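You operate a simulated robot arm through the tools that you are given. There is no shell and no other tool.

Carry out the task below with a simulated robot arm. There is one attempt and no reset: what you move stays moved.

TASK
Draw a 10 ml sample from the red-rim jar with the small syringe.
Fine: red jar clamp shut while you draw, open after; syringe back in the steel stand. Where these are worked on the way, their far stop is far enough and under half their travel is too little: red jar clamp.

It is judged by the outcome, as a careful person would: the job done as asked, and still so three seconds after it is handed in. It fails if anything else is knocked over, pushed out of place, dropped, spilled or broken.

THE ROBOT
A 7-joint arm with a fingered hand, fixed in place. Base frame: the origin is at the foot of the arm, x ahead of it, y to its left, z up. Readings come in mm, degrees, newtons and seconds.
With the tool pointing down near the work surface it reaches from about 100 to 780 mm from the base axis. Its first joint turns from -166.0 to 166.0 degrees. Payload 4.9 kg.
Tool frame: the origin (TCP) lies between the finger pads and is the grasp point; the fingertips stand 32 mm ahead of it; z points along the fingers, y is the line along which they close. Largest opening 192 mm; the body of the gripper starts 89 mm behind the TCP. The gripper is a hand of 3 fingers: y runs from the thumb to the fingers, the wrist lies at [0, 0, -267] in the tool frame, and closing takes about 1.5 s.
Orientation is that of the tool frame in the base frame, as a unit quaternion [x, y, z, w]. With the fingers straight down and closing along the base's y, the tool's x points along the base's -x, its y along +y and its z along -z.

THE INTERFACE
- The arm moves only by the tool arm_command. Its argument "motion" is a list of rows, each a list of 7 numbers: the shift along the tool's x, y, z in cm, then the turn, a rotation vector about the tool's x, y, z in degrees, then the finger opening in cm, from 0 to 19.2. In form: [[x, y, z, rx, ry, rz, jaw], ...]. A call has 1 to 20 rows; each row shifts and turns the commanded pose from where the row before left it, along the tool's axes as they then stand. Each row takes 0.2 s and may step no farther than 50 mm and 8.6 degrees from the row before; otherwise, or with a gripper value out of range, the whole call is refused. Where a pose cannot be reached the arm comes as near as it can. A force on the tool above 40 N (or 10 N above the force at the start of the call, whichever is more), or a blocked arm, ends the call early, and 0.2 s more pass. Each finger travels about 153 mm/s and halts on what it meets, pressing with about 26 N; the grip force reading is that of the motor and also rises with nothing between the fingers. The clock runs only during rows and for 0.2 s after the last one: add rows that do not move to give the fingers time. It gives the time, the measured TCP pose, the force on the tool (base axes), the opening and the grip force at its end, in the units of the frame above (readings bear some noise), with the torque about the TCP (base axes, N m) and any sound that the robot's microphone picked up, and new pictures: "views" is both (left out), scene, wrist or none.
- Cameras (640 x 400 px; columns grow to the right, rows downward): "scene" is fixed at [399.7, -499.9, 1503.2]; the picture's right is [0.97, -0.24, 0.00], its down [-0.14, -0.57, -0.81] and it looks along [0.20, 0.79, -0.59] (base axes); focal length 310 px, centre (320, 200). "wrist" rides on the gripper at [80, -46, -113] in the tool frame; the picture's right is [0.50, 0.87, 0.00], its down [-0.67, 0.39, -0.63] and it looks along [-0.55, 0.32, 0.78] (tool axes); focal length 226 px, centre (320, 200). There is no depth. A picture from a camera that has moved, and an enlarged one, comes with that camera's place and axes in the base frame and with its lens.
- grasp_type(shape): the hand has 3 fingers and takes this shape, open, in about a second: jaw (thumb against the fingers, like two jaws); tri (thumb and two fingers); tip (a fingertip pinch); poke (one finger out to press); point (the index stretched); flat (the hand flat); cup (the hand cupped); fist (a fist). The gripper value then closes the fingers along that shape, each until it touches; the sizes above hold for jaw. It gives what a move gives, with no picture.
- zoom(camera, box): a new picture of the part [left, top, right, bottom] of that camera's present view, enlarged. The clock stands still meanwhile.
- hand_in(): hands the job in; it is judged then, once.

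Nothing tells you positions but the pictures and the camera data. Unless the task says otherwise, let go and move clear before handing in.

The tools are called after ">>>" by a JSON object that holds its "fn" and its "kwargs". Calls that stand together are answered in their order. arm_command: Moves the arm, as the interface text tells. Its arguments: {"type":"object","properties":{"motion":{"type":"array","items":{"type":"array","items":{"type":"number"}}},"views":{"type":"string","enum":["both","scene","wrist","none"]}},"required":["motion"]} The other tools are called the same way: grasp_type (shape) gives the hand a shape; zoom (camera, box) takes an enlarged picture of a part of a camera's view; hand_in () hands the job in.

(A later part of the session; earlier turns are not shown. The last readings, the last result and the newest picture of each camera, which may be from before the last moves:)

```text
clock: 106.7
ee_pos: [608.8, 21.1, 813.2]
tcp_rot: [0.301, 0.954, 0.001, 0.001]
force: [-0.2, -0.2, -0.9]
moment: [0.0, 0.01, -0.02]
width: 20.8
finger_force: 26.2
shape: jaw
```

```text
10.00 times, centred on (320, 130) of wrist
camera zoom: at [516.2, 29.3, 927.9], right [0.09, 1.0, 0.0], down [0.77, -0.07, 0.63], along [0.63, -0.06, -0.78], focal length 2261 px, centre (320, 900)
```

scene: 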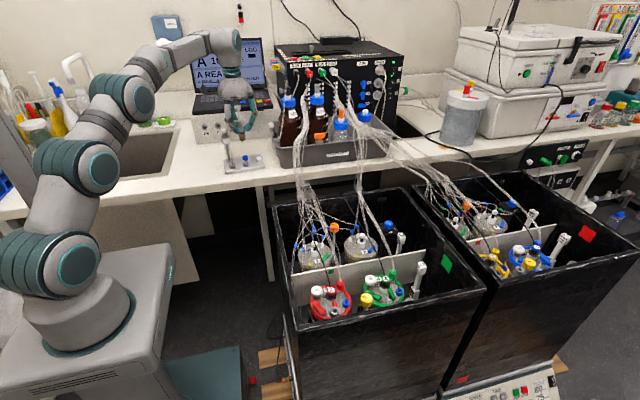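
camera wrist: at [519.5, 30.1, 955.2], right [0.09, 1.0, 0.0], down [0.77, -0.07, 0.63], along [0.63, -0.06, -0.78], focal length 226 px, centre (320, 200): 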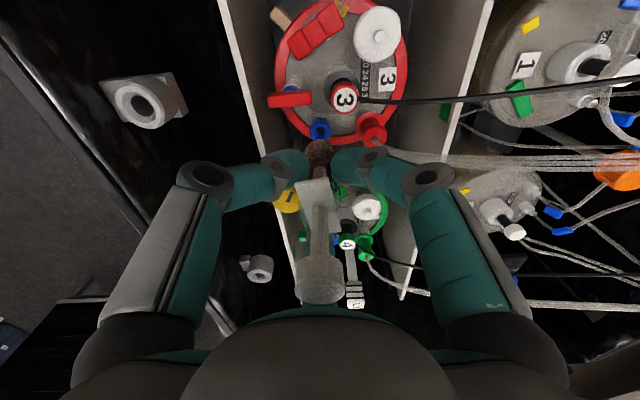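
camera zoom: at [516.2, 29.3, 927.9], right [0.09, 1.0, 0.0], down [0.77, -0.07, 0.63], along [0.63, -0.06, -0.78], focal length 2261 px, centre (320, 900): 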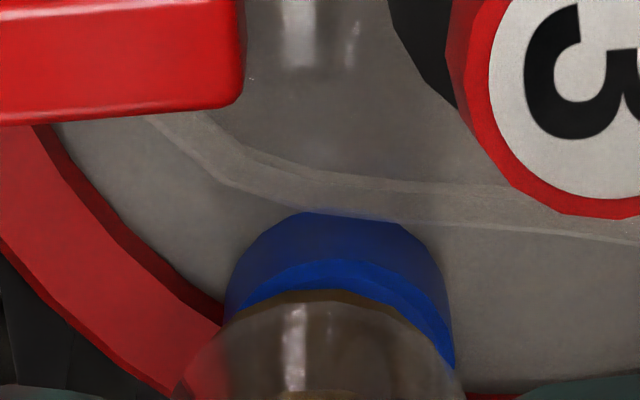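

>>> {"fn": "arm_command", "kwargs": {"motion": [[0, 0.18, 0, 0, 0, 0, 1.5], [0, 0, 0, 0, 0, 0, 1.5]], "views": "none"}}

>>> {"fn": "zoom", "kwargs": {"camera": "scene", "box": [340, 291, 356, 307]}}

>>> {"fn": "zoom", "kwargs": {"camera": "wrist", "box": [300, 110, 340, 150]}}

```text
clock: 107.3
ee_pos: [609.2, 23.5, 812.8]
tcp_rot: [0.3, 0.954, -0.001, 0.0]
force: [-0.1, -0.5, -1.3]
moment: [-0.03, 0.01, -0.02]
width: 20.8
finger_force: 26.2
shape: jaw
```

```text
16.00 times, centred on (348, 299) of scene
camera zoom: at [399.7, -499.9, 1503.2], right [0.97, -0.24, 0.0], down [-0.14, -0.57, -0.81], along [0.2, 0.79, -0.59], focal length 4963 px, centre (-128, -1384)
```

zoom: 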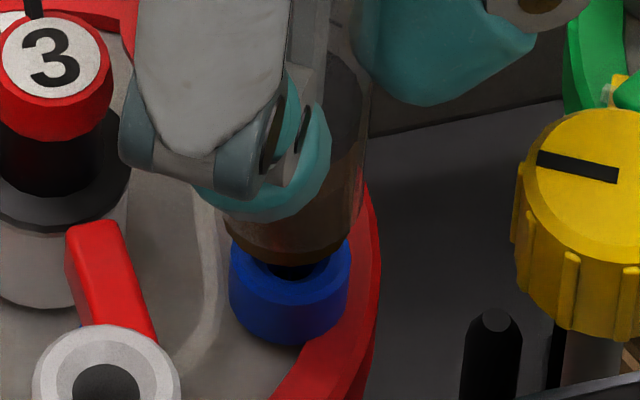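

```text
10.00 times, centred on (320, 130) of wrist
camera zoom: at [517.0, 31.1, 927.6], right [0.09, 1.0, 0.0], down [0.77, -0.07, 0.63], along [0.63, -0.06, -0.78], focal length 2261 px, centre (320, 900)
```

zoom: 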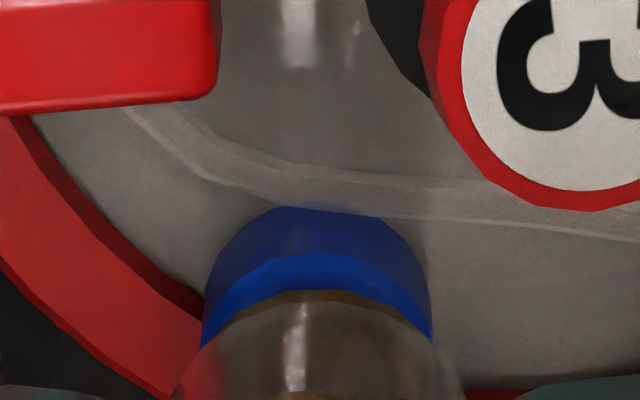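

>>> {"fn": "arm_command", "kwargs": {"motion": [[-0.06, 0.03, 0, 0, 0, 0, 1.5], [0, 0, 0.2, 0, 0, 0, 1.5], [0, 0, 0.2, 0, 0, 0, 1.5], [0, 0, 0, 0, 0, 0, 1.5]], "views": "none"}}

>>> {"fn": "zoom", "kwargs": {"camera": "scene", "box": [340, 291, 356, 307]}}

>>> {"fn": "zoom", "kwargs": {"camera": "wrist", "box": [300, 110, 340, 150]}}

```text
clock: 108.3
ee_pos: [607.9, 23.6, 807.4]
tcp_rot: [0.3, 0.954, 0.0, 0.0]
force: [-0.4, 0.7, -0.4]
moment: [0.02, 0.0, 0.0]
width: 20.7
finger_force: 25.7
shape: jaw
```

```text
16.00 times, centred on (348, 299) of scene
camera zoom: at [399.7, -499.9, 1503.2], right [0.97, -0.24, 0.0], down [-0.14, -0.57, -0.81], along [0.2, 0.79, -0.59], focal length 4963 px, centre (-128, -1384)
```

zoom: 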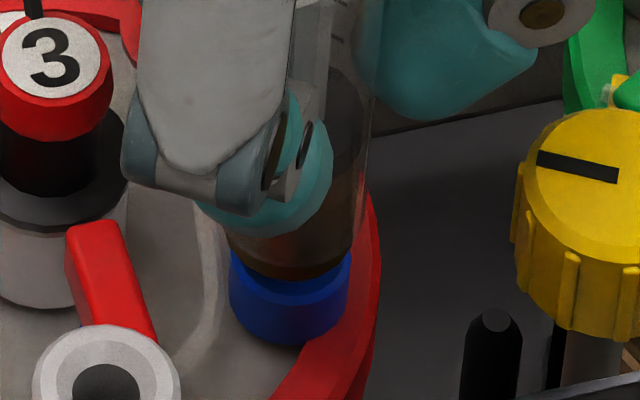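

```text
10.00 times, centred on (320, 130) of wrist
camera zoom: at [517.6, 31.2, 923.2], right [0.09, 1.0, 0.0], down [0.77, -0.07, 0.63], along [0.63, -0.06, -0.78], focal length 2261 px, centre (320, 900)
```

zoom: 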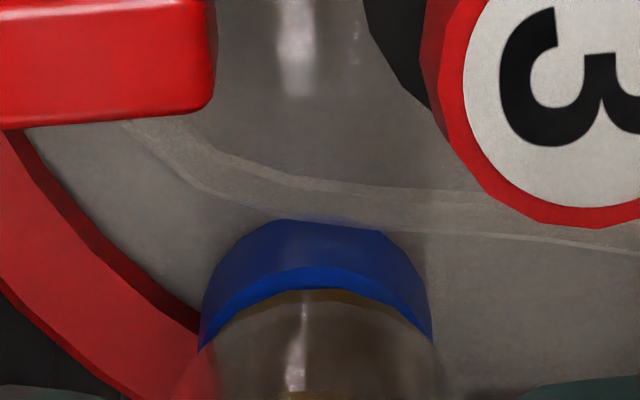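

>>> {"fn": "arm_command", "kwargs": {"motion": [[0, 0, 0.2, 0, 0, 0, 1.5], [0, 0, 0.2, 0, 0, 0, 1.5], [0, 0, 0, 0, 0, 0, 1.5]], "views": "none"}}

>>> {"fn": "arm_command", "kwargs": {"motion": [[0, 0, 0.1, 0, 0, 0, 1.5], [0, 0, 0, 0, 0, 0, 1.5]], "views": "none"}}

>>> {"fn": "zoom", "kwargs": {"camera": "scene", "box": [340, 291, 356, 307]}}

```text
clock: 109.1
ee_pos: [609.6, 22.8, 805.6]
tcp_rot: [0.301, 0.954, 0.0, 0.0]
force: [0.4, 0.6, -1.2]
moment: [-0.01, 0.01, 0.02]
width: 20.8
finger_force: 26.0
shape: jaw
```

```text
clock: 109.7
ee_pos: [609.5, 23.9, 805.6]
tcp_rot: [0.301, 0.954, 0.0, 0.0]
force: [0.1, -0.4, 1.1]
moment: [-0.02, -0.03, -0.02]
width: 20.6
finger_force: 25.8
shape: jaw
```

```text
16.00 times, centred on (348, 299) of scene
camera zoom: at [399.7, -499.9, 1503.2], right [0.97, -0.24, 0.0], down [-0.14, -0.57, -0.81], along [0.2, 0.79, -0.59], focal length 4963 px, centre (-128, -1384)
```

zoom: 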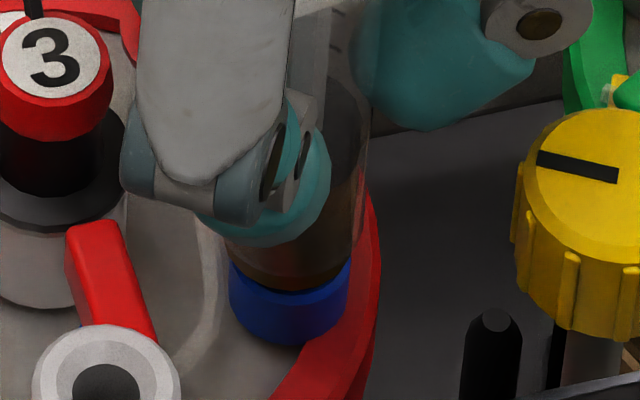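

Going in smoothly. A few more millimetres to seat it firmly as before.

>>> {"fn": "arm_command", "kwargs": {"motion": [[0, 0, 0.15, 0, 0, 0, 1.5], [0, 0, 0, 0, 0, 0, 1.5]], "views": "none"}}

>>> {"fn": "arm_command", "kwargs": {"motion": [[0, 0, 0.1, 0, 0, 0, 1.5], [0, 0, 0, 0, 0, 0, 1.5]], "views": "none"}}

>>> {"fn": "zoom", "kwargs": {"camera": "scene", "box": [340, 291, 356, 307]}}

>>> {"fn": "zoom", "kwargs": {"camera": "wrist", "box": [240, 100, 400, 280]}}

```text
clock: 110.3
ee_pos: [609.4, 23.6, 802.2]
tcp_rot: [0.302, 0.953, -0.001, 0.0]
force: [-0.5, -0.8, 2.4]
moment: [-0.04, 0.02, 0.0]
width: 20.8
finger_force: 25.7
shape: jaw
```

```text
clock: 110.9
ee_pos: [609.6, 24.6, 801.3]
tcp_rot: [0.301, 0.954, 0.0, 0.001]
force: [-1.0, -3.2, 4.3]
moment: [-0.12, 0.06, -0.01]
width: 21.0
finger_force: 25.9
shape: jaw
```

```text
16.00 times, centred on (348, 299) of scene
camera zoom: at [399.7, -499.9, 1503.2], right [0.97, -0.24, 0.0], down [-0.14, -0.57, -0.81], along [0.2, 0.79, -0.59], focal length 4963 px, centre (-128, -1384)
```

zoom: 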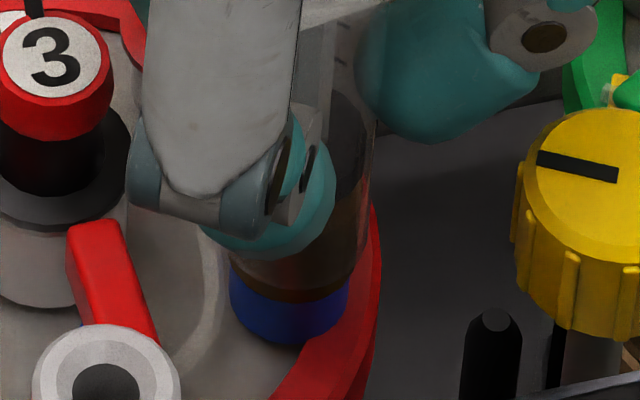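

```text
2.22 times, centred on (320, 190) of wrist
camera zoom: at [518.7, 31.5, 916.3], right [0.09, 1.0, 0.0], down [0.77, -0.07, 0.63], along [0.63, -0.06, -0.78], focal length 502 px, centre (320, 222)
```

zoom: 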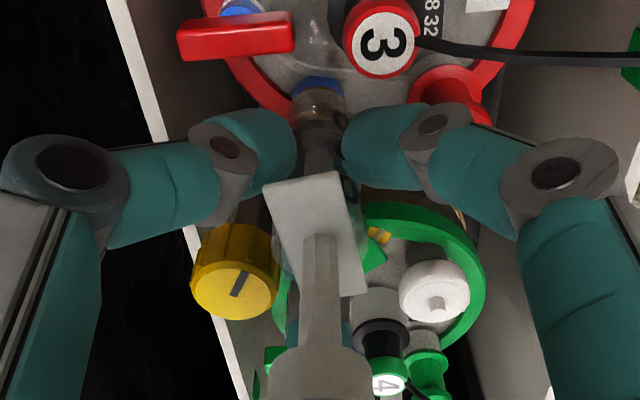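

>>> {"fn": "arm_command", "kwargs": {"motion": [[0, 0, 0.1, 0, 0, 0, 1.5], [0, 0, 0, 0, 0, 0, 1.5]], "views": "none"}}

>>> {"fn": "arm_command", "kwargs": {"motion": [[0, 0, -0.05, 0, 0, 0, 1.5], [0, 0, 0, 0, 0, 0, 2.4], [0, 0, 0, 0, 0, 0, 3.0], [0, 0, 0, 0, 0, 0, 3.8], [0, 0, -0.8, 0, 0, 0, 3.8], [0, 0, -0.8, 0, 0, 0, 3.8], [0, 0, 0, 0, 0, 0, 5.2], [0, 0, 0, 0, 0, 0, 6.6], [0, 0, 0, 0, 0, 0, 6.6]], "views": "wrist"}}

>>> {"fn": "zoom", "kwargs": {"camera": "scene", "box": [325, 255, 370, 310]}}

>>> {"fn": "zoom", "kwargs": {"camera": "wrist", "box": [240, 80, 400, 280]}}

```text
clock: 111.5
ee_pos: [610.4, 24.8, 801.4]
tcp_rot: [0.301, 0.954, 0.001, 0.001]
force: [-2.0, -3.7, 11.9]
moment: [-0.17, 0.09, -0.02]
width: 21.0
finger_force: 26.5
shape: jaw
```

```text
clock: 113.5
ee_pos: [610.8, 24.9, 816.5]
tcp_rot: [0.3, 0.954, 0.0, 0.001]
force: [-0.2, -0.3, -0.4]
moment: [0.02, -0.03, 0.02]
width: 65.6
finger_force: 0.0
shape: jaw
camera wrist: at [518.9, 32.3, 931.4], right [0.09, 1.0, 0.0], down [0.77, -0.07, 0.63], along [0.63, -0.06, -0.78], focal length 226 px, centre (320, 200)
```

wrist: 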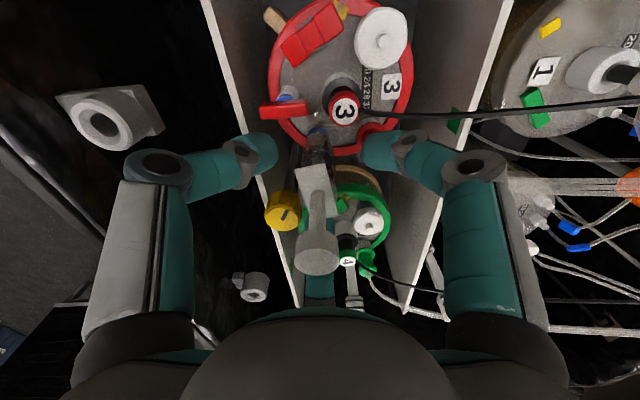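

```text
7.27 times, centred on (348, 282) of scene
camera zoom: at [399.7, -499.9, 1503.2], right [0.97, -0.24, 0.0], down [-0.14, -0.57, -0.81], along [0.2, 0.79, -0.59], focal length 2256 px, centre (120, -400)
```

zoom: 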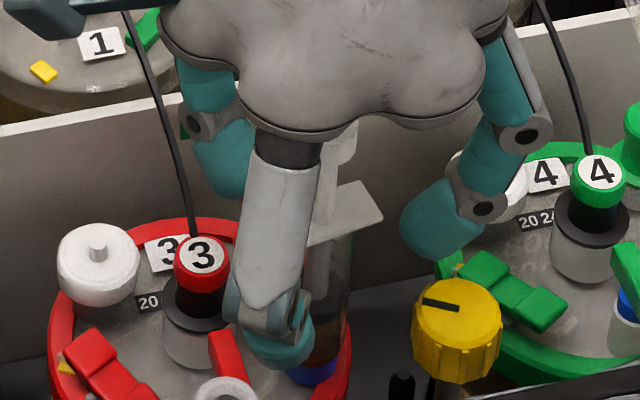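

```text
2.00 times, centred on (320, 180) of wrist
camera zoom: at [518.9, 32.3, 931.4], right [0.09, 1.0, 0.0], down [0.77, -0.07, 0.63], along [0.63, -0.06, -0.78], focal length 452 px, centre (320, 240)
```

zoom: 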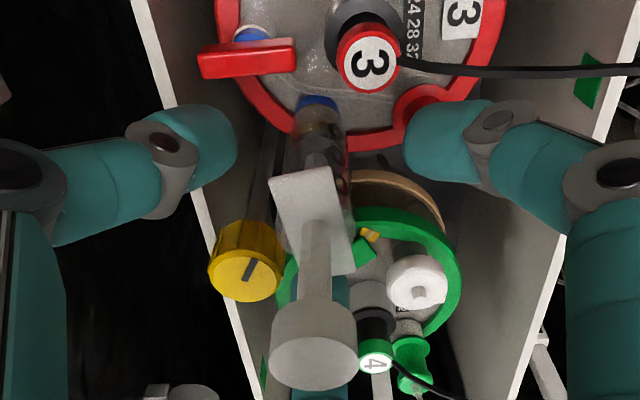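

It's seated and standing again. I'll rise to the cap level (TCP≈878), centred, and check alignment.

>>> {"fn": "arm_command", "kwargs": {"motion": [[-0.11, -0.16, 0, 0, 0, 0, 6.6], [0, 0, -2, 0, 0, 0, 6.6], [0, 0, -2, 0, 0, 0, 6.6], [0, 0, -2.1, 0, 0, 0, 6.6], [0, 0, 0, 0, 0, 0, 6.6]], "views": "none"}}

>>> {"fn": "zoom", "kwargs": {"camera": "wrist", "box": [260, 120, 380, 240]}}

>>> {"fn": "zoom", "kwargs": {"camera": "scene", "box": [338, 262, 360, 287]}}

```text
clock: 114.7
ee_pos: [609.4, 21.2, 878.2]
tcp_rot: [0.301, 0.954, -0.001, 0.001]
force: [-0.5, 1.2, -0.3]
moment: [0.02, 0.0, -0.02]
width: 65.5
finger_force: 0.1
shape: jaw
```

```text
3.33 times, centred on (320, 180) of wrist
camera zoom: at [518.1, 29.7, 993.2], right [0.09, 1.0, 0.0], down [0.77, -0.07, 0.63], along [0.63, -0.06, -0.78], focal length 754 px, centre (320, 267)
```

zoom: 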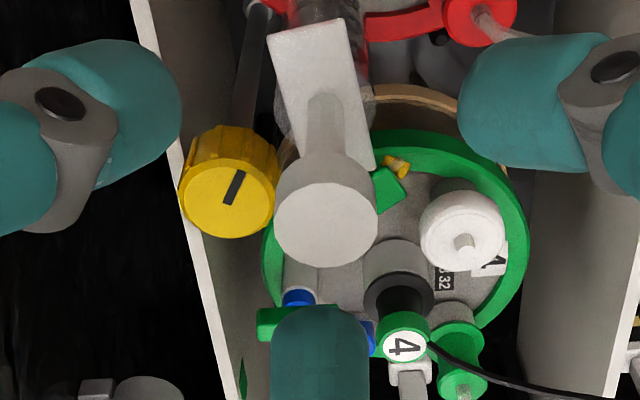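

```text
16.00 times, centred on (349, 274) of scene
camera zoom: at [399.7, -499.9, 1503.2], right [0.97, -0.24, 0.0], down [-0.14, -0.57, -0.81], along [0.2, 0.79, -0.59], focal length 4963 px, centre (-144, -992)
```

zoom: 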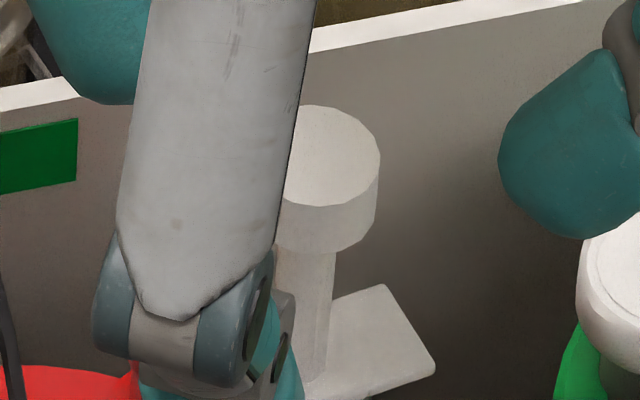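

>>> {"fn": "arm_command", "kwargs": {"motion": [[0.05, 0.08, 0, 0, 0, 0, 5.0], [0, 0, 0, 0, 0, 0, 4.0], [0, 0, 0, 0, 0, 0, 3.2], [0, 0, 0, 0, 0, 0, 2.5], [0, 0, 0, 0, 0, 0, 2.0], [0, 0, 0, 0, 0, 0, 1.5], [0, 0, 0, 0, 0, 0, 1.0], [0, 0, 0, 0, 0, 0, 1.0]], "views": "none"}}

>>> {"fn": "zoom", "kwargs": {"camera": "scene", "box": [338, 262, 360, 287]}}

>>> {"fn": "zoom", "kwargs": {"camera": "wrist", "box": [260, 120, 380, 240]}}

```text
clock: 116.5
ee_pos: [610.5, 22.8, 878.6]
tcp_rot: [0.302, 0.953, 0.001, -0.001]
force: [0.1, 0.6, -0.9]
moment: [0.01, -0.01, -0.01]
width: 16.8
finger_force: 25.9
shape: jaw
```

```text
16.00 times, centred on (349, 274) of scene
camera zoom: at [399.7, -499.9, 1503.2], right [0.97, -0.24, 0.0], down [-0.14, -0.57, -0.81], along [0.2, 0.79, -0.59], focal length 4963 px, centre (-144, -992)
```

zoom: 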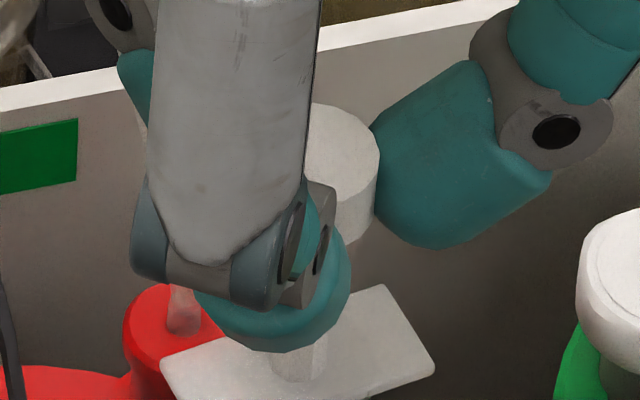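

```text
3.33 times, centred on (320, 180) of wrist
camera zoom: at [518.6, 30.6, 993.7], right [0.09, 1.0, 0.0], down [0.77, -0.07, 0.63], along [0.63, -0.06, -0.78], focal length 754 px, centre (320, 267)
```

zoom: 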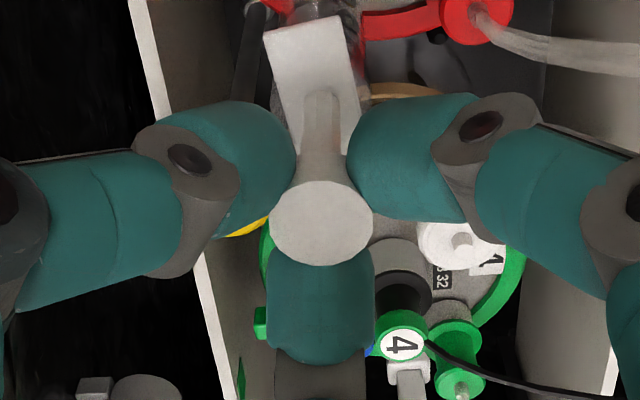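

>>> {"fn": "arm_command", "kwargs": {"motion": [[0, 0, -0.1, 0, 0, 0, 1.0], [0, 0, -0.1, 0, 0, 0, 1.0], [0, 0, 0, 0, 0, 0, 1.0]], "views": "none"}}

>>> {"fn": "zoom", "kwargs": {"camera": "scene", "box": [338, 262, 360, 287]}}

```text
clock: 117.3
ee_pos: [609.5, 22.2, 881.3]
tcp_rot: [0.301, 0.954, 0.001, 0.0]
force: [1.4, 0.5, -0.8]
moment: [-0.03, 0.0, 0.0]
width: 16.7
finger_force: 25.6
shape: jaw
```

```text
16.00 times, centred on (349, 274) of scene
camera zoom: at [399.7, -499.9, 1503.2], right [0.97, -0.24, 0.0], down [-0.14, -0.57, -0.81], along [0.2, 0.79, -0.59], focal length 4963 px, centre (-144, -992)
```

zoom: 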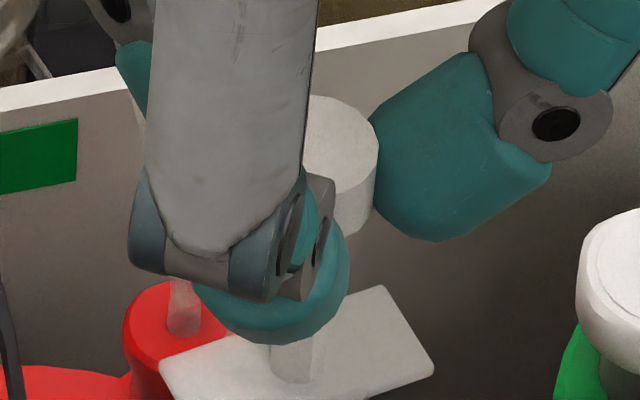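

Let me release the cap, lift clear and measure the exposure again.

>>> {"fn": "arm_command", "kwargs": {"motion": [[0, 0, 0, 0, 0, 0, 2.4], [0, 0, 0, 0, 0, 0, 4.0], [0, 0, 0, 0, 0, 0, 6.6], [0, 0, 0, 0, 0, 0, 6.6], [0, 0, -3, 0, 0, 0, 6.6], [0, 0, -4, 0, 0, 0, 6.6], [0, 0, -3, 0, 0, 0, 4.0], [0, 0, 0, 0, 0, 0, 0], [0, 0, 0, 0, 0, 0, 0]], "views": "none"}}

>>> {"fn": "zoom", "kwargs": {"camera": "scene", "box": [338, 262, 360, 287]}}

```text
clock: 119.3
ee_pos: [609.4, 21.9, 980.8]
tcp_rot: [0.3, 0.954, 0.0, 0.0]
force: [0.0, -0.6, -0.5]
moment: [-0.04, -0.02, 0.02]
width: 0.0
finger_force: 25.4
shape: jaw
```

```text
16.00 times, centred on (349, 274) of scene
camera zoom: at [399.7, -499.9, 1503.2], right [0.97, -0.24, 0.0], down [-0.14, -0.57, -0.81], along [0.2, 0.79, -0.59], focal length 4963 px, centre (-144, -992)
```

zoom: 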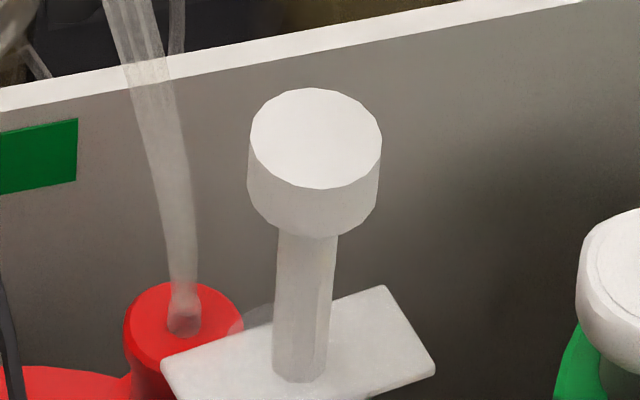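

The cap ended a bit high again (release drags it up): exposure now means ~11.5 ml. I'll press it down with the closed fingertips in small checked steps until the cap's top reaches the 10 ml position (row ≈100 in this view).

>>> {"fn": "arm_command", "kwargs": {"motion": [[0, 0, 3.0, 0, 0, 0, 0], [0, 0, 3.0, 0, 0, 0, 0], [0, 0, 1.2, 0, 0, 0, 0], [0, 0, 0, 0, 0, 0, 0]], "views": "none"}}

>>> {"fn": "zoom", "kwargs": {"camera": "scene", "box": [338, 262, 360, 287]}}

```text
clock: 120.3
ee_pos: [609.6, 22.8, 906.0]
tcp_rot: [0.301, 0.954, 0.0, 0.0]
force: [-1.2, 0.7, 0.2]
moment: [0.01, -0.03, -0.01]
width: 0.0
finger_force: 26.3
shape: jaw
```

```text
16.00 times, centred on (349, 274) of scene
camera zoom: at [399.7, -499.9, 1503.2], right [0.97, -0.24, 0.0], down [-0.14, -0.57, -0.81], along [0.2, 0.79, -0.59], focal length 4963 px, centre (-144, -992)
```

zoom: 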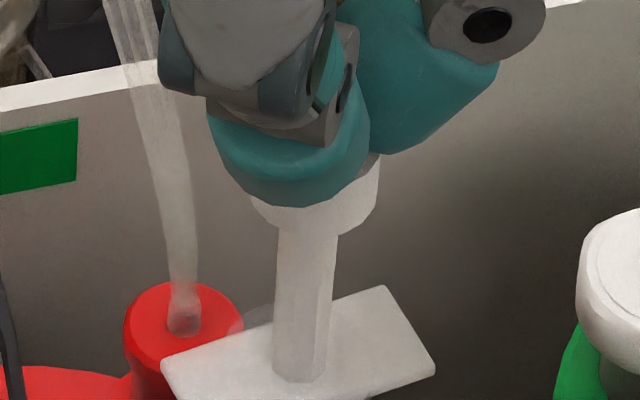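

>>> {"fn": "arm_command", "kwargs": {"motion": [[0, 0, 0.15, 0, 0, 0, 0], [0, 0, 0.15, 0, 0, 0, 0], [0, 0, 0, 0, 0, 0, 0]], "views": "none"}}

>>> {"fn": "zoom", "kwargs": {"camera": "scene", "box": [338, 262, 360, 287]}}

```text
clock: 121.1
ee_pos: [609.5, 22.5, 905.9]
tcp_rot: [0.301, 0.954, 0.0, 0.0]
force: [-0.3, 0.3, 1.2]
moment: [0.03, 0.03, 0.0]
width: 0.0
finger_force: 25.9
shape: jaw
```

```text
16.00 times, centred on (349, 274) of scene
camera zoom: at [399.7, -499.9, 1503.2], right [0.97, -0.24, 0.0], down [-0.14, -0.57, -0.81], along [0.2, 0.79, -0.59], focal length 4963 px, centre (-144, -992)
```

zoom: 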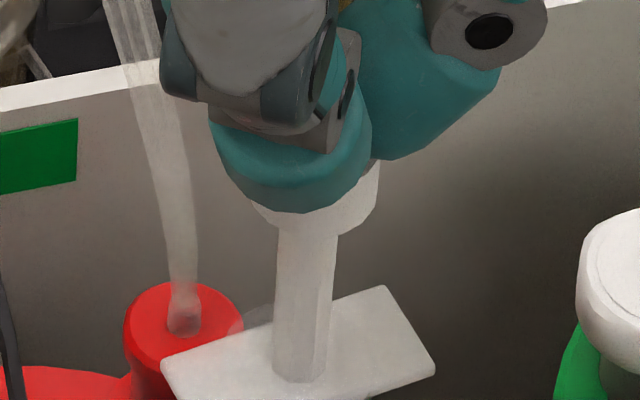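

>>> {"fn": "arm_command", "kwargs": {"motion": [[0, 0, 0.15, 0, 0, 0, 0], [0, 0, 0.15, 0, 0, 0, 0], [0, 0, 0, 0, 0, 0, 0]], "views": "none"}}

>>> {"fn": "zoom", "kwargs": {"camera": "scene", "box": [338, 262, 360, 287]}}

```text
clock: 121.9
ee_pos: [608.9, 23.1, 903.1]
tcp_rot: [0.301, 0.954, 0.0, -0.001]
force: [0.7, -0.2, 0.9]
moment: [-0.01, 0.0, -0.03]
width: 0.3
finger_force: 25.6
shape: jaw
```

```text
16.00 times, centred on (349, 274) of scene
camera zoom: at [399.7, -499.9, 1503.2], right [0.97, -0.24, 0.0], down [-0.14, -0.57, -0.81], along [0.2, 0.79, -0.59], focal length 4963 px, centre (-144, -992)
```

zoom: 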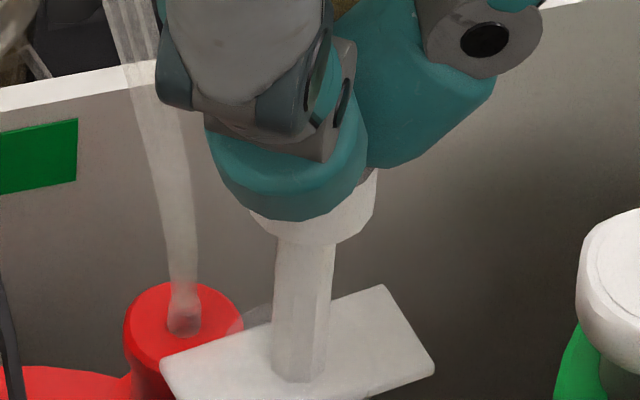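

>>> {"fn": "arm_command", "kwargs": {"motion": [[0, 0, 0.08, 0, 0, 0, 0], [0, 0, 0, 0, 0, 0, 0]], "views": "none"}}

>>> {"fn": "arm_command", "kwargs": {"motion": [[0, 0, -2.5, 0, 0, 0, 0], [0, 0, -2.5, 0, 0, 0, 0]], "views": "none"}}

>>> {"fn": "zoom", "kwargs": {"camera": "scene", "box": [338, 262, 360, 287]}}

```text
clock: 122.5
ee_pos: [608.9, 23.0, 899.6]
tcp_rot: [0.3, 0.954, 0.0, 0.0]
force: [0.2, 0.5, 0.3]
moment: [0.01, 0.02, 0.01]
width: 0.0
finger_force: 25.8
shape: jaw
```

```text
clock: 123.1
ee_pos: [609.2, 22.3, 950.3]
tcp_rot: [0.301, 0.954, 0.001, 0.0]
force: [-0.3, 0.0, -0.1]
moment: [-0.01, -0.04, 0.0]
width: 0.0
finger_force: 26.1
shape: jaw
```

```text
16.00 times, centred on (349, 274) of scene
camera zoom: at [399.7, -499.9, 1503.2], right [0.97, -0.24, 0.0], down [-0.14, -0.57, -0.81], along [0.2, 0.79, -0.59], focal length 4963 px, centre (-144, -992)
```

zoom: 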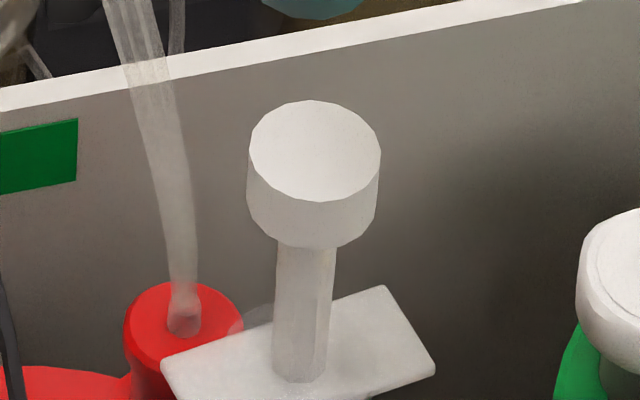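

The cap top is now exactly at the target row: 20 mm of travel, i.e. 10 ml. Now I'll lower the open hand around the syringe again to regrip the barrel.

>>> {"fn": "arm_command", "kwargs": {"motion": [[-0.04, 0.14, 0, 0, 0, 0, 4], [0, 0, 0, 0, 0, 0, 6.6], [0, 0, 3.0, 0, 0, 0, 6.6], [0, 0, 3.0, 0, 0, 0, 6.6], [0, 0, 1.8, 0, 0, 0, 6.6], [0, 0, 0, 0, 0, 0, 6.6]], "views": "none"}}

>>> {"fn": "zoom", "kwargs": {"camera": "wrist", "box": [240, 80, 400, 240]}}

```text
clock: 124.5
ee_pos: [611.5, 23.5, 871.9]
tcp_rot: [0.301, 0.954, 0.0, -0.001]
force: [-0.3, 0.2, 0.7]
moment: [0.03, -0.03, 0.02]
width: 65.6
finger_force: 0.1
shape: jaw
```

```text
2.50 times, centred on (320, 160) of wrist
camera zoom: at [519.3, 31.6, 987.4], right [0.09, 1.0, 0.0], down [0.77, -0.07, 0.63], along [0.63, -0.06, -0.78], focal length 565 px, centre (320, 300)
```

zoom: 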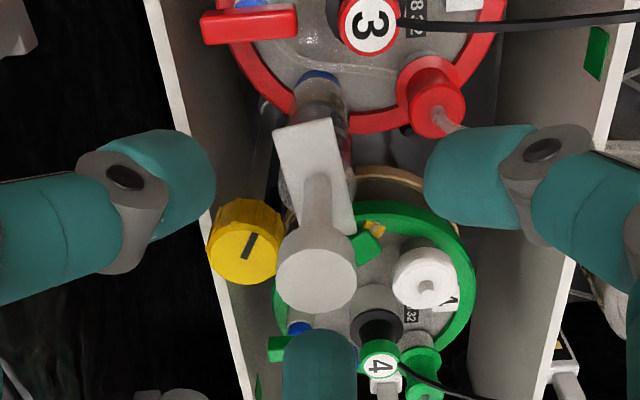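

>>> {"fn": "arm_command", "kwargs": {"motion": [[0, -0.05, 0, 0, 0, 0, 6.6], [0, 0, 2.0, 0, 0, 0, 6.6], [0, 0, 2.0, 0, 0, 0, 6.6], [0, 0, 1.4, 0, 0, 0, 6.6], [0, 0, 0, 0, 0, 0, 6.6]], "views": "none"}}

>>> {"fn": "zoom", "kwargs": {"camera": "wrist", "box": [240, 80, 400, 240]}}

```text
clock: 125.7
ee_pos: [613.1, 23.9, 820.1]
tcp_rot: [0.301, 0.954, 0.0, 0.0]
force: [0.4, -0.6, -0.1]
moment: [0.0, -0.01, 0.02]
width: 65.6
finger_force: 0.0
shape: jaw
```

```text
2.50 times, centred on (320, 160) of wrist
camera zoom: at [519.9, 30.9, 934.8], right [0.09, 1.0, 0.0], down [0.77, -0.07, 0.63], along [0.63, -0.06, -0.78], focal length 565 px, centre (320, 300)
```

zoom: 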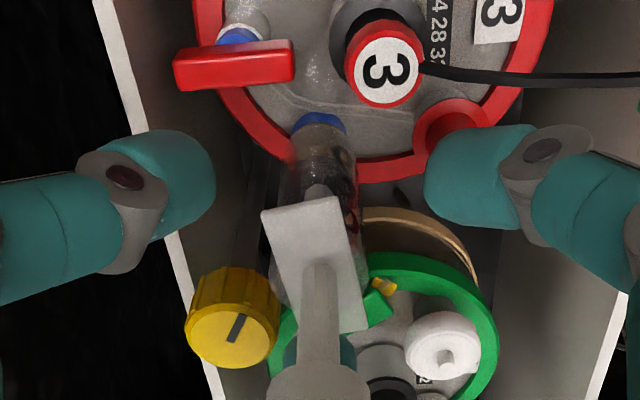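

>>> {"fn": "arm_command", "kwargs": {"motion": [[0.08, -0.06, 0, 0, 0, 0, 5.2], [0, 0, 0, 0, 0, 0, 4.0], [0, 0, 0.8, 0, 0, 0, 4.0], [0, 0, 0.8, 0, 0, 0, 4.0], [0, 0, 0.1, 0, 0, 0, 4.0], [0, 0, 0, 0, 0, 0, 3.4], [0, 0, 0, 0, 0, 0, 2.8], [0, 0, 0, 0, 0, 0, 2.3], [0, 0, 0, 0, 0, 0, 1.8], [0, 0, 0, 0, 0, 0, 1.5], [0, 0, 0, 0, 0, 0, 1.5]], "views": "none"}}

>>> {"fn": "zoom", "kwargs": {"camera": "wrist", "box": [240, 100, 400, 280]}}

>>> {"fn": "zoom", "kwargs": {"camera": "scene", "box": [325, 255, 370, 310]}}

```text
clock: 128.1
ee_pos: [607.8, 22.9, 803.1]
tcp_rot: [0.3, 0.954, 0.001, 0.0]
force: [1.3, -1.3, -3.2]
moment: [-0.03, -0.06, 0.02]
width: 20.2
finger_force: 25.9
shape: jaw
```

```text
2.22 times, centred on (320, 190) of wrist
camera zoom: at [517.5, 30.8, 917.4], right [0.09, 1.0, 0.0], down [0.77, -0.07, 0.63], along [0.63, -0.06, -0.78], focal length 502 px, centre (320, 222)
```

zoom: 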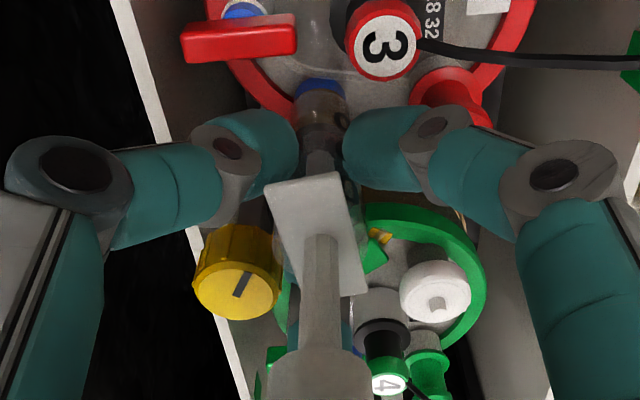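

```text
7.27 times, centred on (348, 282) of scene
camera zoom: at [399.7, -499.9, 1503.2], right [0.97, -0.24, 0.0], down [-0.14, -0.57, -0.81], along [0.2, 0.79, -0.59], focal length 2256 px, centre (120, -400)
```

zoom: 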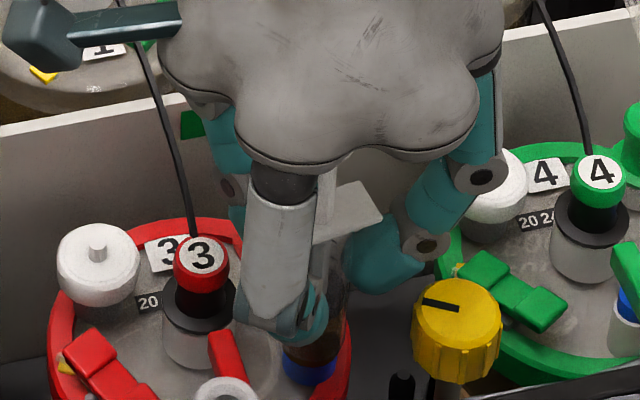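

Gripped. Lifting straight out slowly, then up and back along the known path.

>>> {"fn": "arm_command", "kwargs": {"motion": [[0, 0, -0.4, 0, 0, 0, 1.5], [0, 0, -0.6, 0, 0, 0, 1.5], [0, 0, -1.0, 0, 0, 0, 1.5], [0, 0, -2, 0, 0, 0, 1.5], [0, 0, -3, 0, 0, 0, 1.5], [0, 0, -3, 0, 0, 0, 1.5], [0, 0, -4, 0, 0, 0, 1.5], [0, 0, -4, 0, 0, 0, 1.5], [0, 0, -4, 0, 0, 0, 1.5], [0, 0, -4, 0, 0, 0, 1.5], [2.47, -2.49, 0, 0, 0, 0, 1.5], [2.47, -2.49, 0, 0, 0, 0, 1.5], [0, 0, 0, 0, 0, 0, 1.5]], "views": "scene"}}

>>> {"fn": "zoom", "kwargs": {"camera": "scene", "box": [290, 180, 370, 310]}}

```text
clock: 130.9
ee_pos: [540.6, 12.4, 1063.6]
tcp_rot: [0.3, 0.954, 0.0, 0.001]
force: [-0.2, 0.3, -0.7]
moment: [0.03, -0.01, 0.0]
width: 20.1
finger_force: 26.0
shape: jaw
```

scene: 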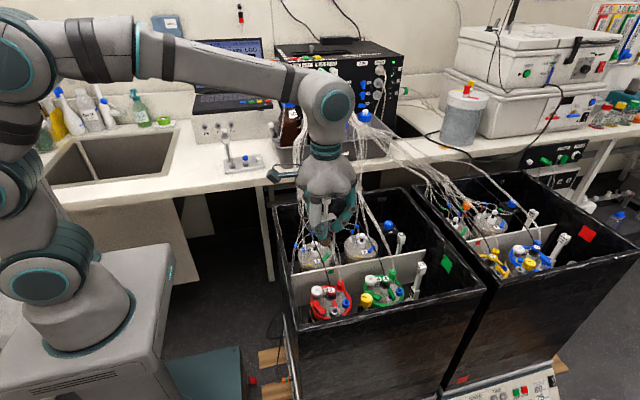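

```text
3.08 times, centred on (330, 245) of scene
camera zoom: at [399.7, -499.9, 1503.2], right [0.97, -0.24, 0.0], down [-0.14, -0.57, -0.81], along [0.2, 0.79, -0.59], focal length 954 px, centre (289, 62)
```

zoom: 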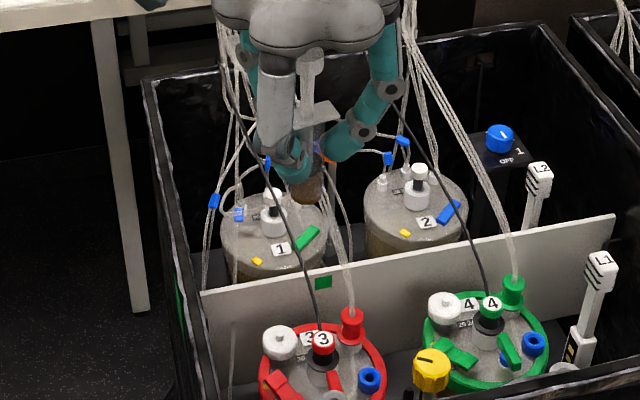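

>>> {"fn": "arm_command", "kwargs": {"motion": [[1.8, 1.56, 0, 0, 0, 0, 1.5], [2.5, 2.17, 0, 0, 0, 0, 1.5], [3.46, 3.0, 0, 0, 0, 0, 1.5], [3.46, 3.0, 0, 0, 0, 0, 1.5], [3.46, 3.0, 0, 0, 0, 0, 1.5], [3.46, 3.0, 0, 0, 0, 0, 1.5], [3.46, 3.0, 0, 0, 0, 0, 1.5], [3.46, 3.0, 0, 0, 0, 0, 1.5], [3.46, 3.0, 0, 0, 0, 0, 1.5], [3.46, 3.0, 0, 0, 0, 0, 1.5], [3.46, 3.0, 0, 0, 0, 0, 1.5], [3.46, 3.0, 0, 0, 0, 0, 1.5], [1.8, 1.56, 0, 0, 0, 0, 1.5], [2.67, 2.11, 0, 0, 0, 0, 1.5], [2.67, 2.11, 0, 0, 0, 0, 1.5], [2.4, 1.9, 0, 0, 0, 0, 1.5], [0, 0, 0, 0, 0, 0, 1.5]], "views": "both"}}

>>> {"fn": "zoom", "kwargs": {"camera": "scene", "box": [230, 104, 254, 124]}}

>>> {"fn": "zoom", "kwargs": {"camera": "scene", "box": [228, 128, 256, 164]}}

>>> {"fn": "zoom", "kwargs": {"camera": "wrist", "box": [260, 60, 380, 200]}}

```text
clock: 134.5
ee_pos: [379.7, 628.6, 1062.4]
tcp_rot: [0.3, 0.954, 0.0, 0.0]
force: [0.6, -0.4, -0.9]
moment: [0.03, -0.01, -0.04]
width: 20.1
finger_force: 25.8
shape: jaw
camera wrist: at [288.2, 636.3, 1179.0], right [0.09, 1.0, 0.0], down [0.77, -0.07, 0.63], along [0.63, -0.06, -0.78], focal length 226 px, centre (320, 200)
```

scene: 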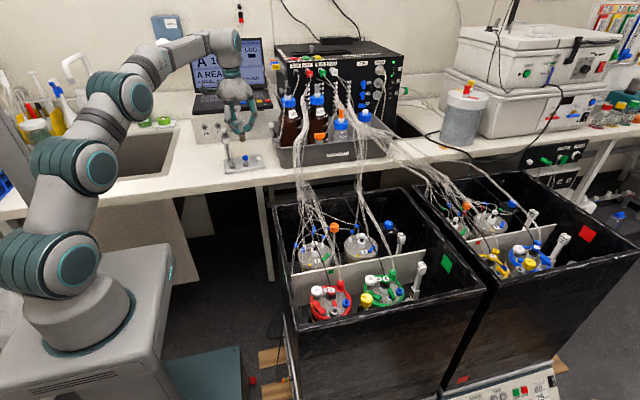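
wrist: 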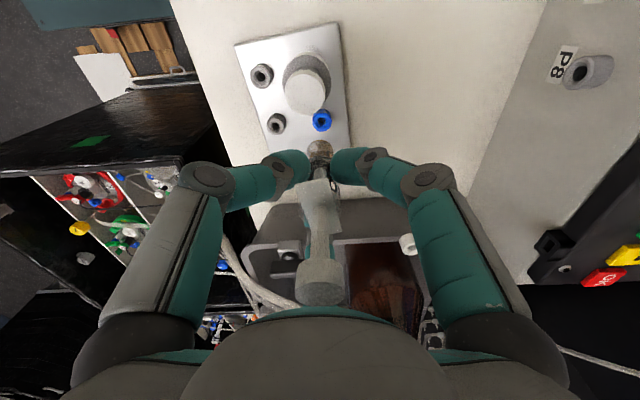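

```text
16.00 times, centred on (242, 114) of scene
camera zoom: at [399.7, -499.9, 1503.2], right [0.97, -0.24, 0.0], down [-0.14, -0.57, -0.81], along [0.2, 0.79, -0.59], focal length 4963 px, centre (1568, 1576)
```

zoom: 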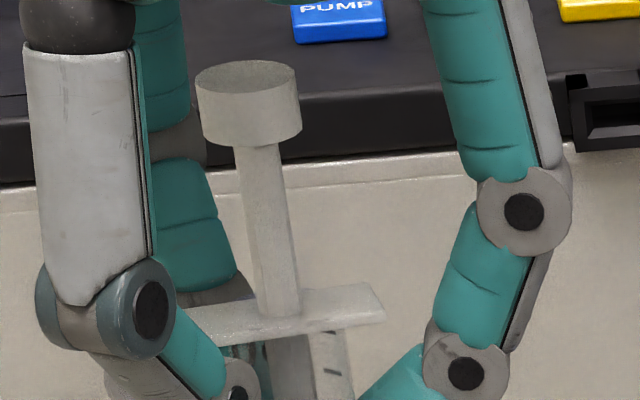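

```text
11.11 times, centred on (242, 146) of scene
camera zoom: at [399.7, -499.9, 1503.2], right [0.97, -0.24, 0.0], down [-0.14, -0.57, -0.81], along [0.2, 0.79, -0.59], focal length 3447 px, centre (1187, 800)
```

zoom: 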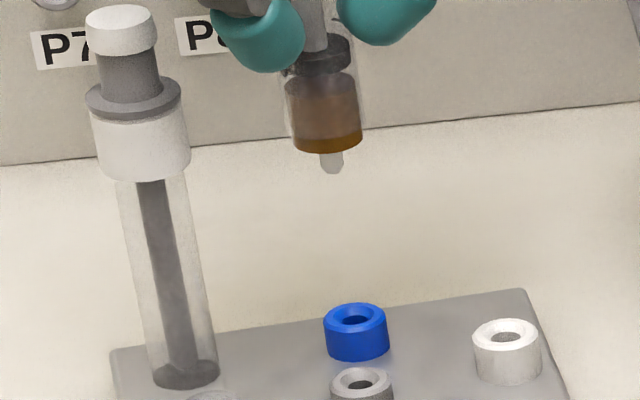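

```text
2.86 times, centred on (320, 130) of wrist
camera zoom: at [288.2, 636.3, 1179.0], right [0.09, 1.0, 0.0], down [0.77, -0.07, 0.63], along [0.63, -0.06, -0.78], focal length 646 px, centre (320, 400)
```

zoom: 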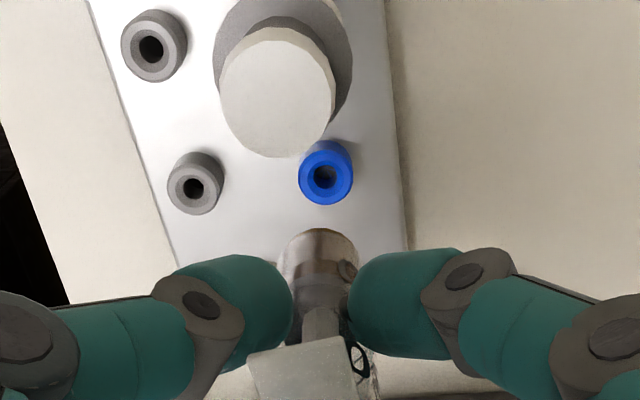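

Rod exposure here again gives ≈20 mm (10 ml). The nozzle is aligned with the blue socket in x and about 2 mm short in y; I'll correct that and lower to just above the socket.

>>> {"fn": "arm_command", "kwargs": {"motion": [[0.07, 0.19, 0, 0, 0, 0, 1.5], [0, 0, 1.5, 0, 0, 0, 1.5], [0, 0, 1.5, 0, 0, 0, 1.5], [0, 0, 1.2, 0, 0, 0, 1.5], [0, 0, 0, 0, 0, 0, 1.5]], "views": "none"}}

>>> {"fn": "zoom", "kwargs": {"camera": "scene", "box": [230, 138, 256, 164]}}

>>> {"fn": "zoom", "kwargs": {"camera": "wrist", "box": [300, 105, 345, 150]}}

```text
clock: 135.7
ee_pos: [378.9, 630.5, 1021.7]
tcp_rot: [0.3, 0.954, 0.0, -0.001]
force: [0.1, 0.3, 0.0]
moment: [-0.02, -0.02, 0.01]
width: 19.7
finger_force: 25.6
shape: jaw
```

```text
15.38 times, centred on (243, 151) of scene
camera zoom: at [399.7, -499.9, 1503.2], right [0.97, -0.24, 0.0], down [-0.14, -0.57, -0.81], along [0.2, 0.79, -0.59], focal length 4772 px, centre (1505, 954)
```

zoom: 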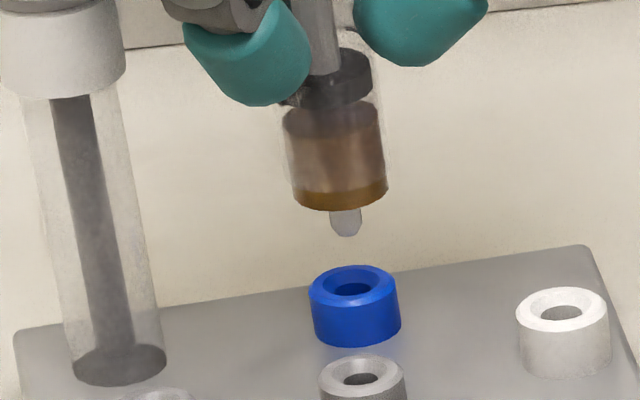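

```text
8.89 times, centred on (322, 128) of wrist
camera zoom: at [288.5, 638.1, 1136.7], right [0.09, 1.0, 0.0], down [0.77, -0.07, 0.63], along [0.63, -0.05, -0.78], focal length 2009 px, centre (298, 844)
```

zoom: 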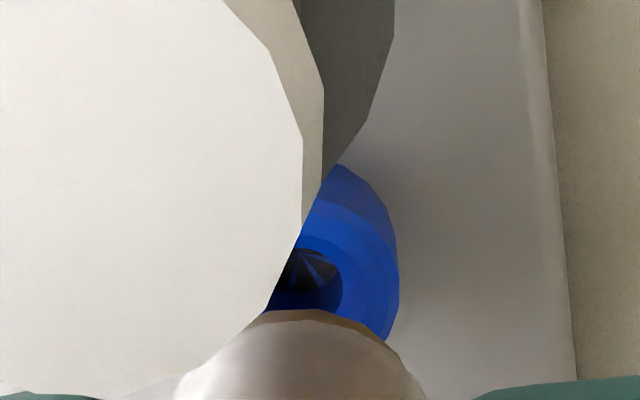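

>>> {"fn": "arm_command", "kwargs": {"motion": [[0.08, -0.06, 0, 0, 0, 0, 1.5], [0, 0, 0.6, 0, 0, 0, 1.5], [0, 0, 0.6, 0, 0, 0, 1.5], [0, 0, 0, 0, 0, 0, 1.5]], "views": "none"}}

>>> {"fn": "zoom", "kwargs": {"camera": "scene", "box": [230, 140, 256, 166]}}

>>> {"fn": "zoom", "kwargs": {"camera": "wrist", "box": [300, 105, 345, 150]}}

```text
clock: 136.7
ee_pos: [380.2, 629.2, 1008.5]
tcp_rot: [0.301, 0.954, 0.0, 0.0]
force: [0.7, -0.7, 0.1]
moment: [-0.04, 0.0, -0.02]
width: 19.9
finger_force: 26.1
shape: jaw
```

```text
15.38 times, centred on (243, 153) of scene
camera zoom: at [399.7, -499.9, 1503.2], right [0.97, -0.24, 0.0], down [-0.14, -0.57, -0.81], along [0.2, 0.79, -0.59], focal length 4772 px, centre (1505, 923)
```

zoom: 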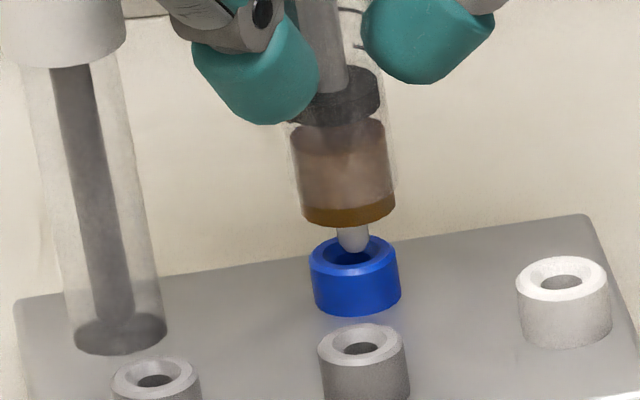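

```text
8.89 times, centred on (322, 128) of wrist
camera zoom: at [288.5, 637.2, 1123.9], right [0.09, 1.0, 0.0], down [0.77, -0.07, 0.63], along [0.63, -0.06, -0.78], focal length 2009 px, centre (298, 844)
```

zoom: 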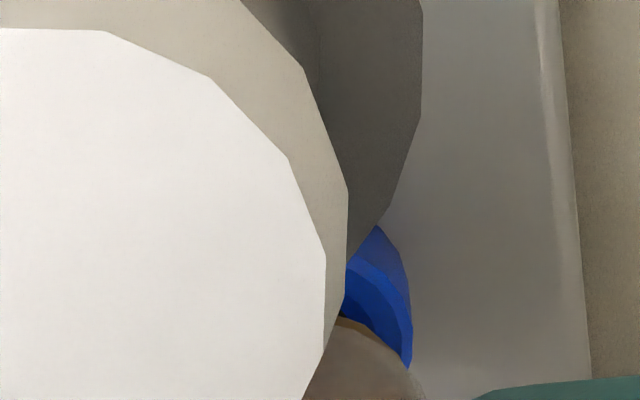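

>>> {"fn": "arm_command", "kwargs": {"motion": [[0.04, 0.06, 0, 0, 0, 0, 1.5], [0, 0, 0.2, 0, 0, 0, 1.5], [0, 0, 0.2, 0, 0, 0, 1.5], [0, 0, 0, 0, 0, 0, 1.5]], "views": "none"}}

>>> {"fn": "zoom", "kwargs": {"camera": "scene", "box": [230, 140, 256, 166]}}

```text
clock: 137.7
ee_pos: [379.8, 630.3, 1004.3]
tcp_rot: [0.3, 0.954, 0.0, 0.0]
force: [-0.3, 0.5, -0.4]
moment: [0.04, -0.01, 0.01]
width: 20.1
finger_force: 26.1
shape: jaw
```

```text
15.38 times, centred on (243, 153) of scene
camera zoom: at [399.7, -499.9, 1503.2], right [0.97, -0.24, 0.0], down [-0.14, -0.57, -0.81], along [0.2, 0.79, -0.59], focal length 4772 px, centre (1505, 923)
```

zoom: 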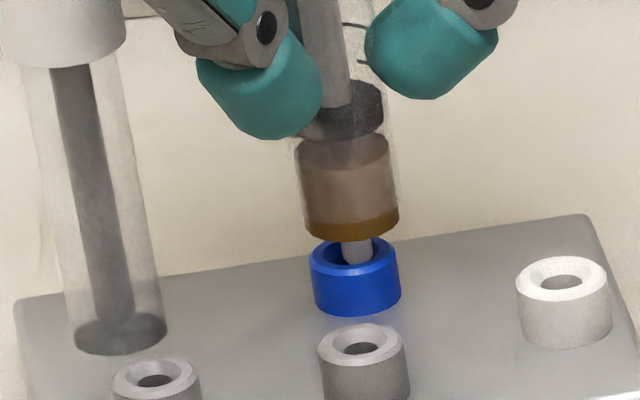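

The nozzle is entering the blue socket. Continuing down gently until it seats.

>>> {"fn": "arm_command", "kwargs": {"motion": [[0, 0, 0.2, 0, 0, 0, 1.5], [0, 0, 0.2, 0, 0, 0, 1.5], [0, 0, 0, 0, 0, 0, 1.5]], "views": "none"}}

>>> {"fn": "zoom", "kwargs": {"camera": "scene", "box": [230, 140, 256, 166]}}

```text
clock: 138.5
ee_pos: [380.7, 630.9, 999.4]
tcp_rot: [0.301, 0.954, 0.0, 0.0]
force: [-0.4, 0.6, -0.3]
moment: [0.04, 0.06, 0.0]
width: 20.0
finger_force: 24.9
shape: jaw
```

```text
15.38 times, centred on (243, 153) of scene
camera zoom: at [399.7, -499.9, 1503.2], right [0.97, -0.24, 0.0], down [-0.14, -0.57, -0.81], along [0.2, 0.79, -0.59], focal length 4772 px, centre (1505, 923)
```

zoom: 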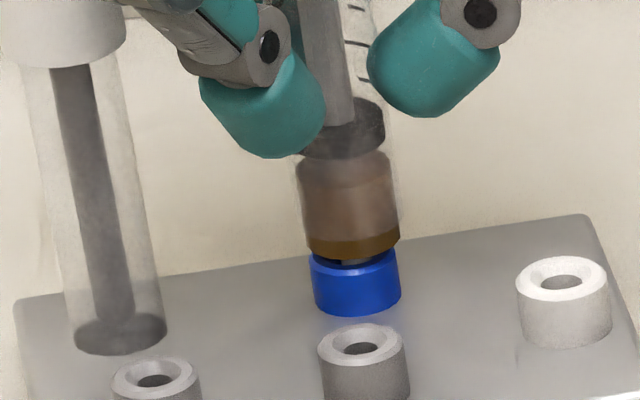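

>>> {"fn": "arm_command", "kwargs": {"motion": [[0, 0, 0.15, 0, 0, 0, 1.5], [0, 0, 0.15, 0, 0, 0, 1.5], [0, 0, 0, 0, 0, 0, 1.5]], "views": "none"}}

>>> {"fn": "zoom", "kwargs": {"camera": "scene", "box": [230, 140, 256, 166]}}

```text
clock: 139.3
ee_pos: [381.5, 630.7, 997.3]
tcp_rot: [0.301, 0.954, 0.0, 0.0]
force: [-0.9, 0.7, 2.4]
moment: [0.05, 0.08, -0.01]
width: 20.0
finger_force: 26.2
shape: jaw
```

```text
15.38 times, centred on (243, 153) of scene
camera zoom: at [399.7, -499.9, 1503.2], right [0.97, -0.24, 0.0], down [-0.14, -0.57, -0.81], along [0.2, 0.79, -0.59], focal length 4772 px, centre (1505, 923)
```

zoom: 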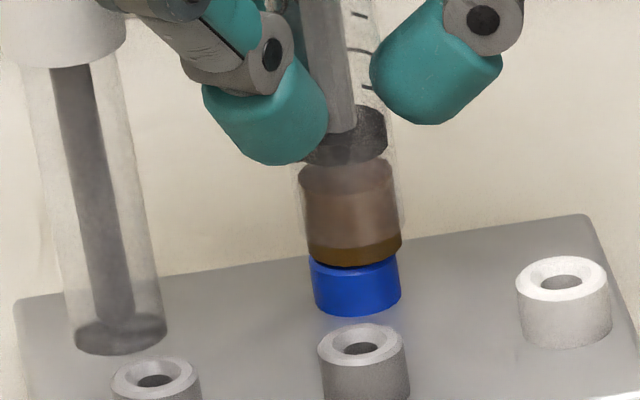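

>>> {"fn": "arm_command", "kwargs": {"motion": [[0, 0, 0.15, 0, 0, 0, 1.5], [0, 0, 0, 0, 0, 0, 1.5]], "views": "none"}}

>>> {"fn": "arm_command", "kwargs": {"motion": [[0, 0, 0.1, 0, 0, 0, 1.5], [0, 0, 0, 0, 0, 0, 1.5]], "views": "none"}}

>>> {"fn": "zoom", "kwargs": {"camera": "scene", "box": [225, 130, 261, 166]}}

```text
clock: 139.9
ee_pos: [379.6, 630.2, 995.9]
tcp_rot: [0.3, 0.954, 0.001, 0.0]
force: [-4.2, 0.2, 4.1]
moment: [0.01, 0.14, -0.02]
width: 20.1
finger_force: 25.4
shape: jaw
```

```text
clock: 140.5
ee_pos: [380.0, 630.0, 996.1]
tcp_rot: [0.3, 0.954, 0.001, 0.001]
force: [-7.5, 0.4, 8.1]
moment: [-0.01, 0.27, -0.05]
width: 20.2
finger_force: 26.1
shape: jaw
```

```text
11.11 times, centred on (243, 148) of scene
camera zoom: at [399.7, -499.9, 1503.2], right [0.97, -0.24, 0.0], down [-0.14, -0.57, -0.81], along [0.2, 0.79, -0.59], focal length 3447 px, centre (1176, 778)
```

zoom: 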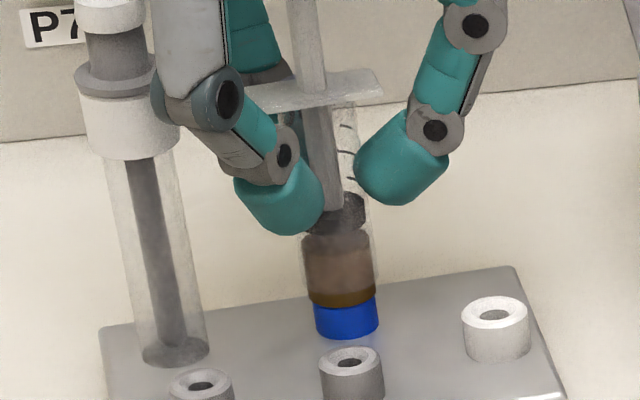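

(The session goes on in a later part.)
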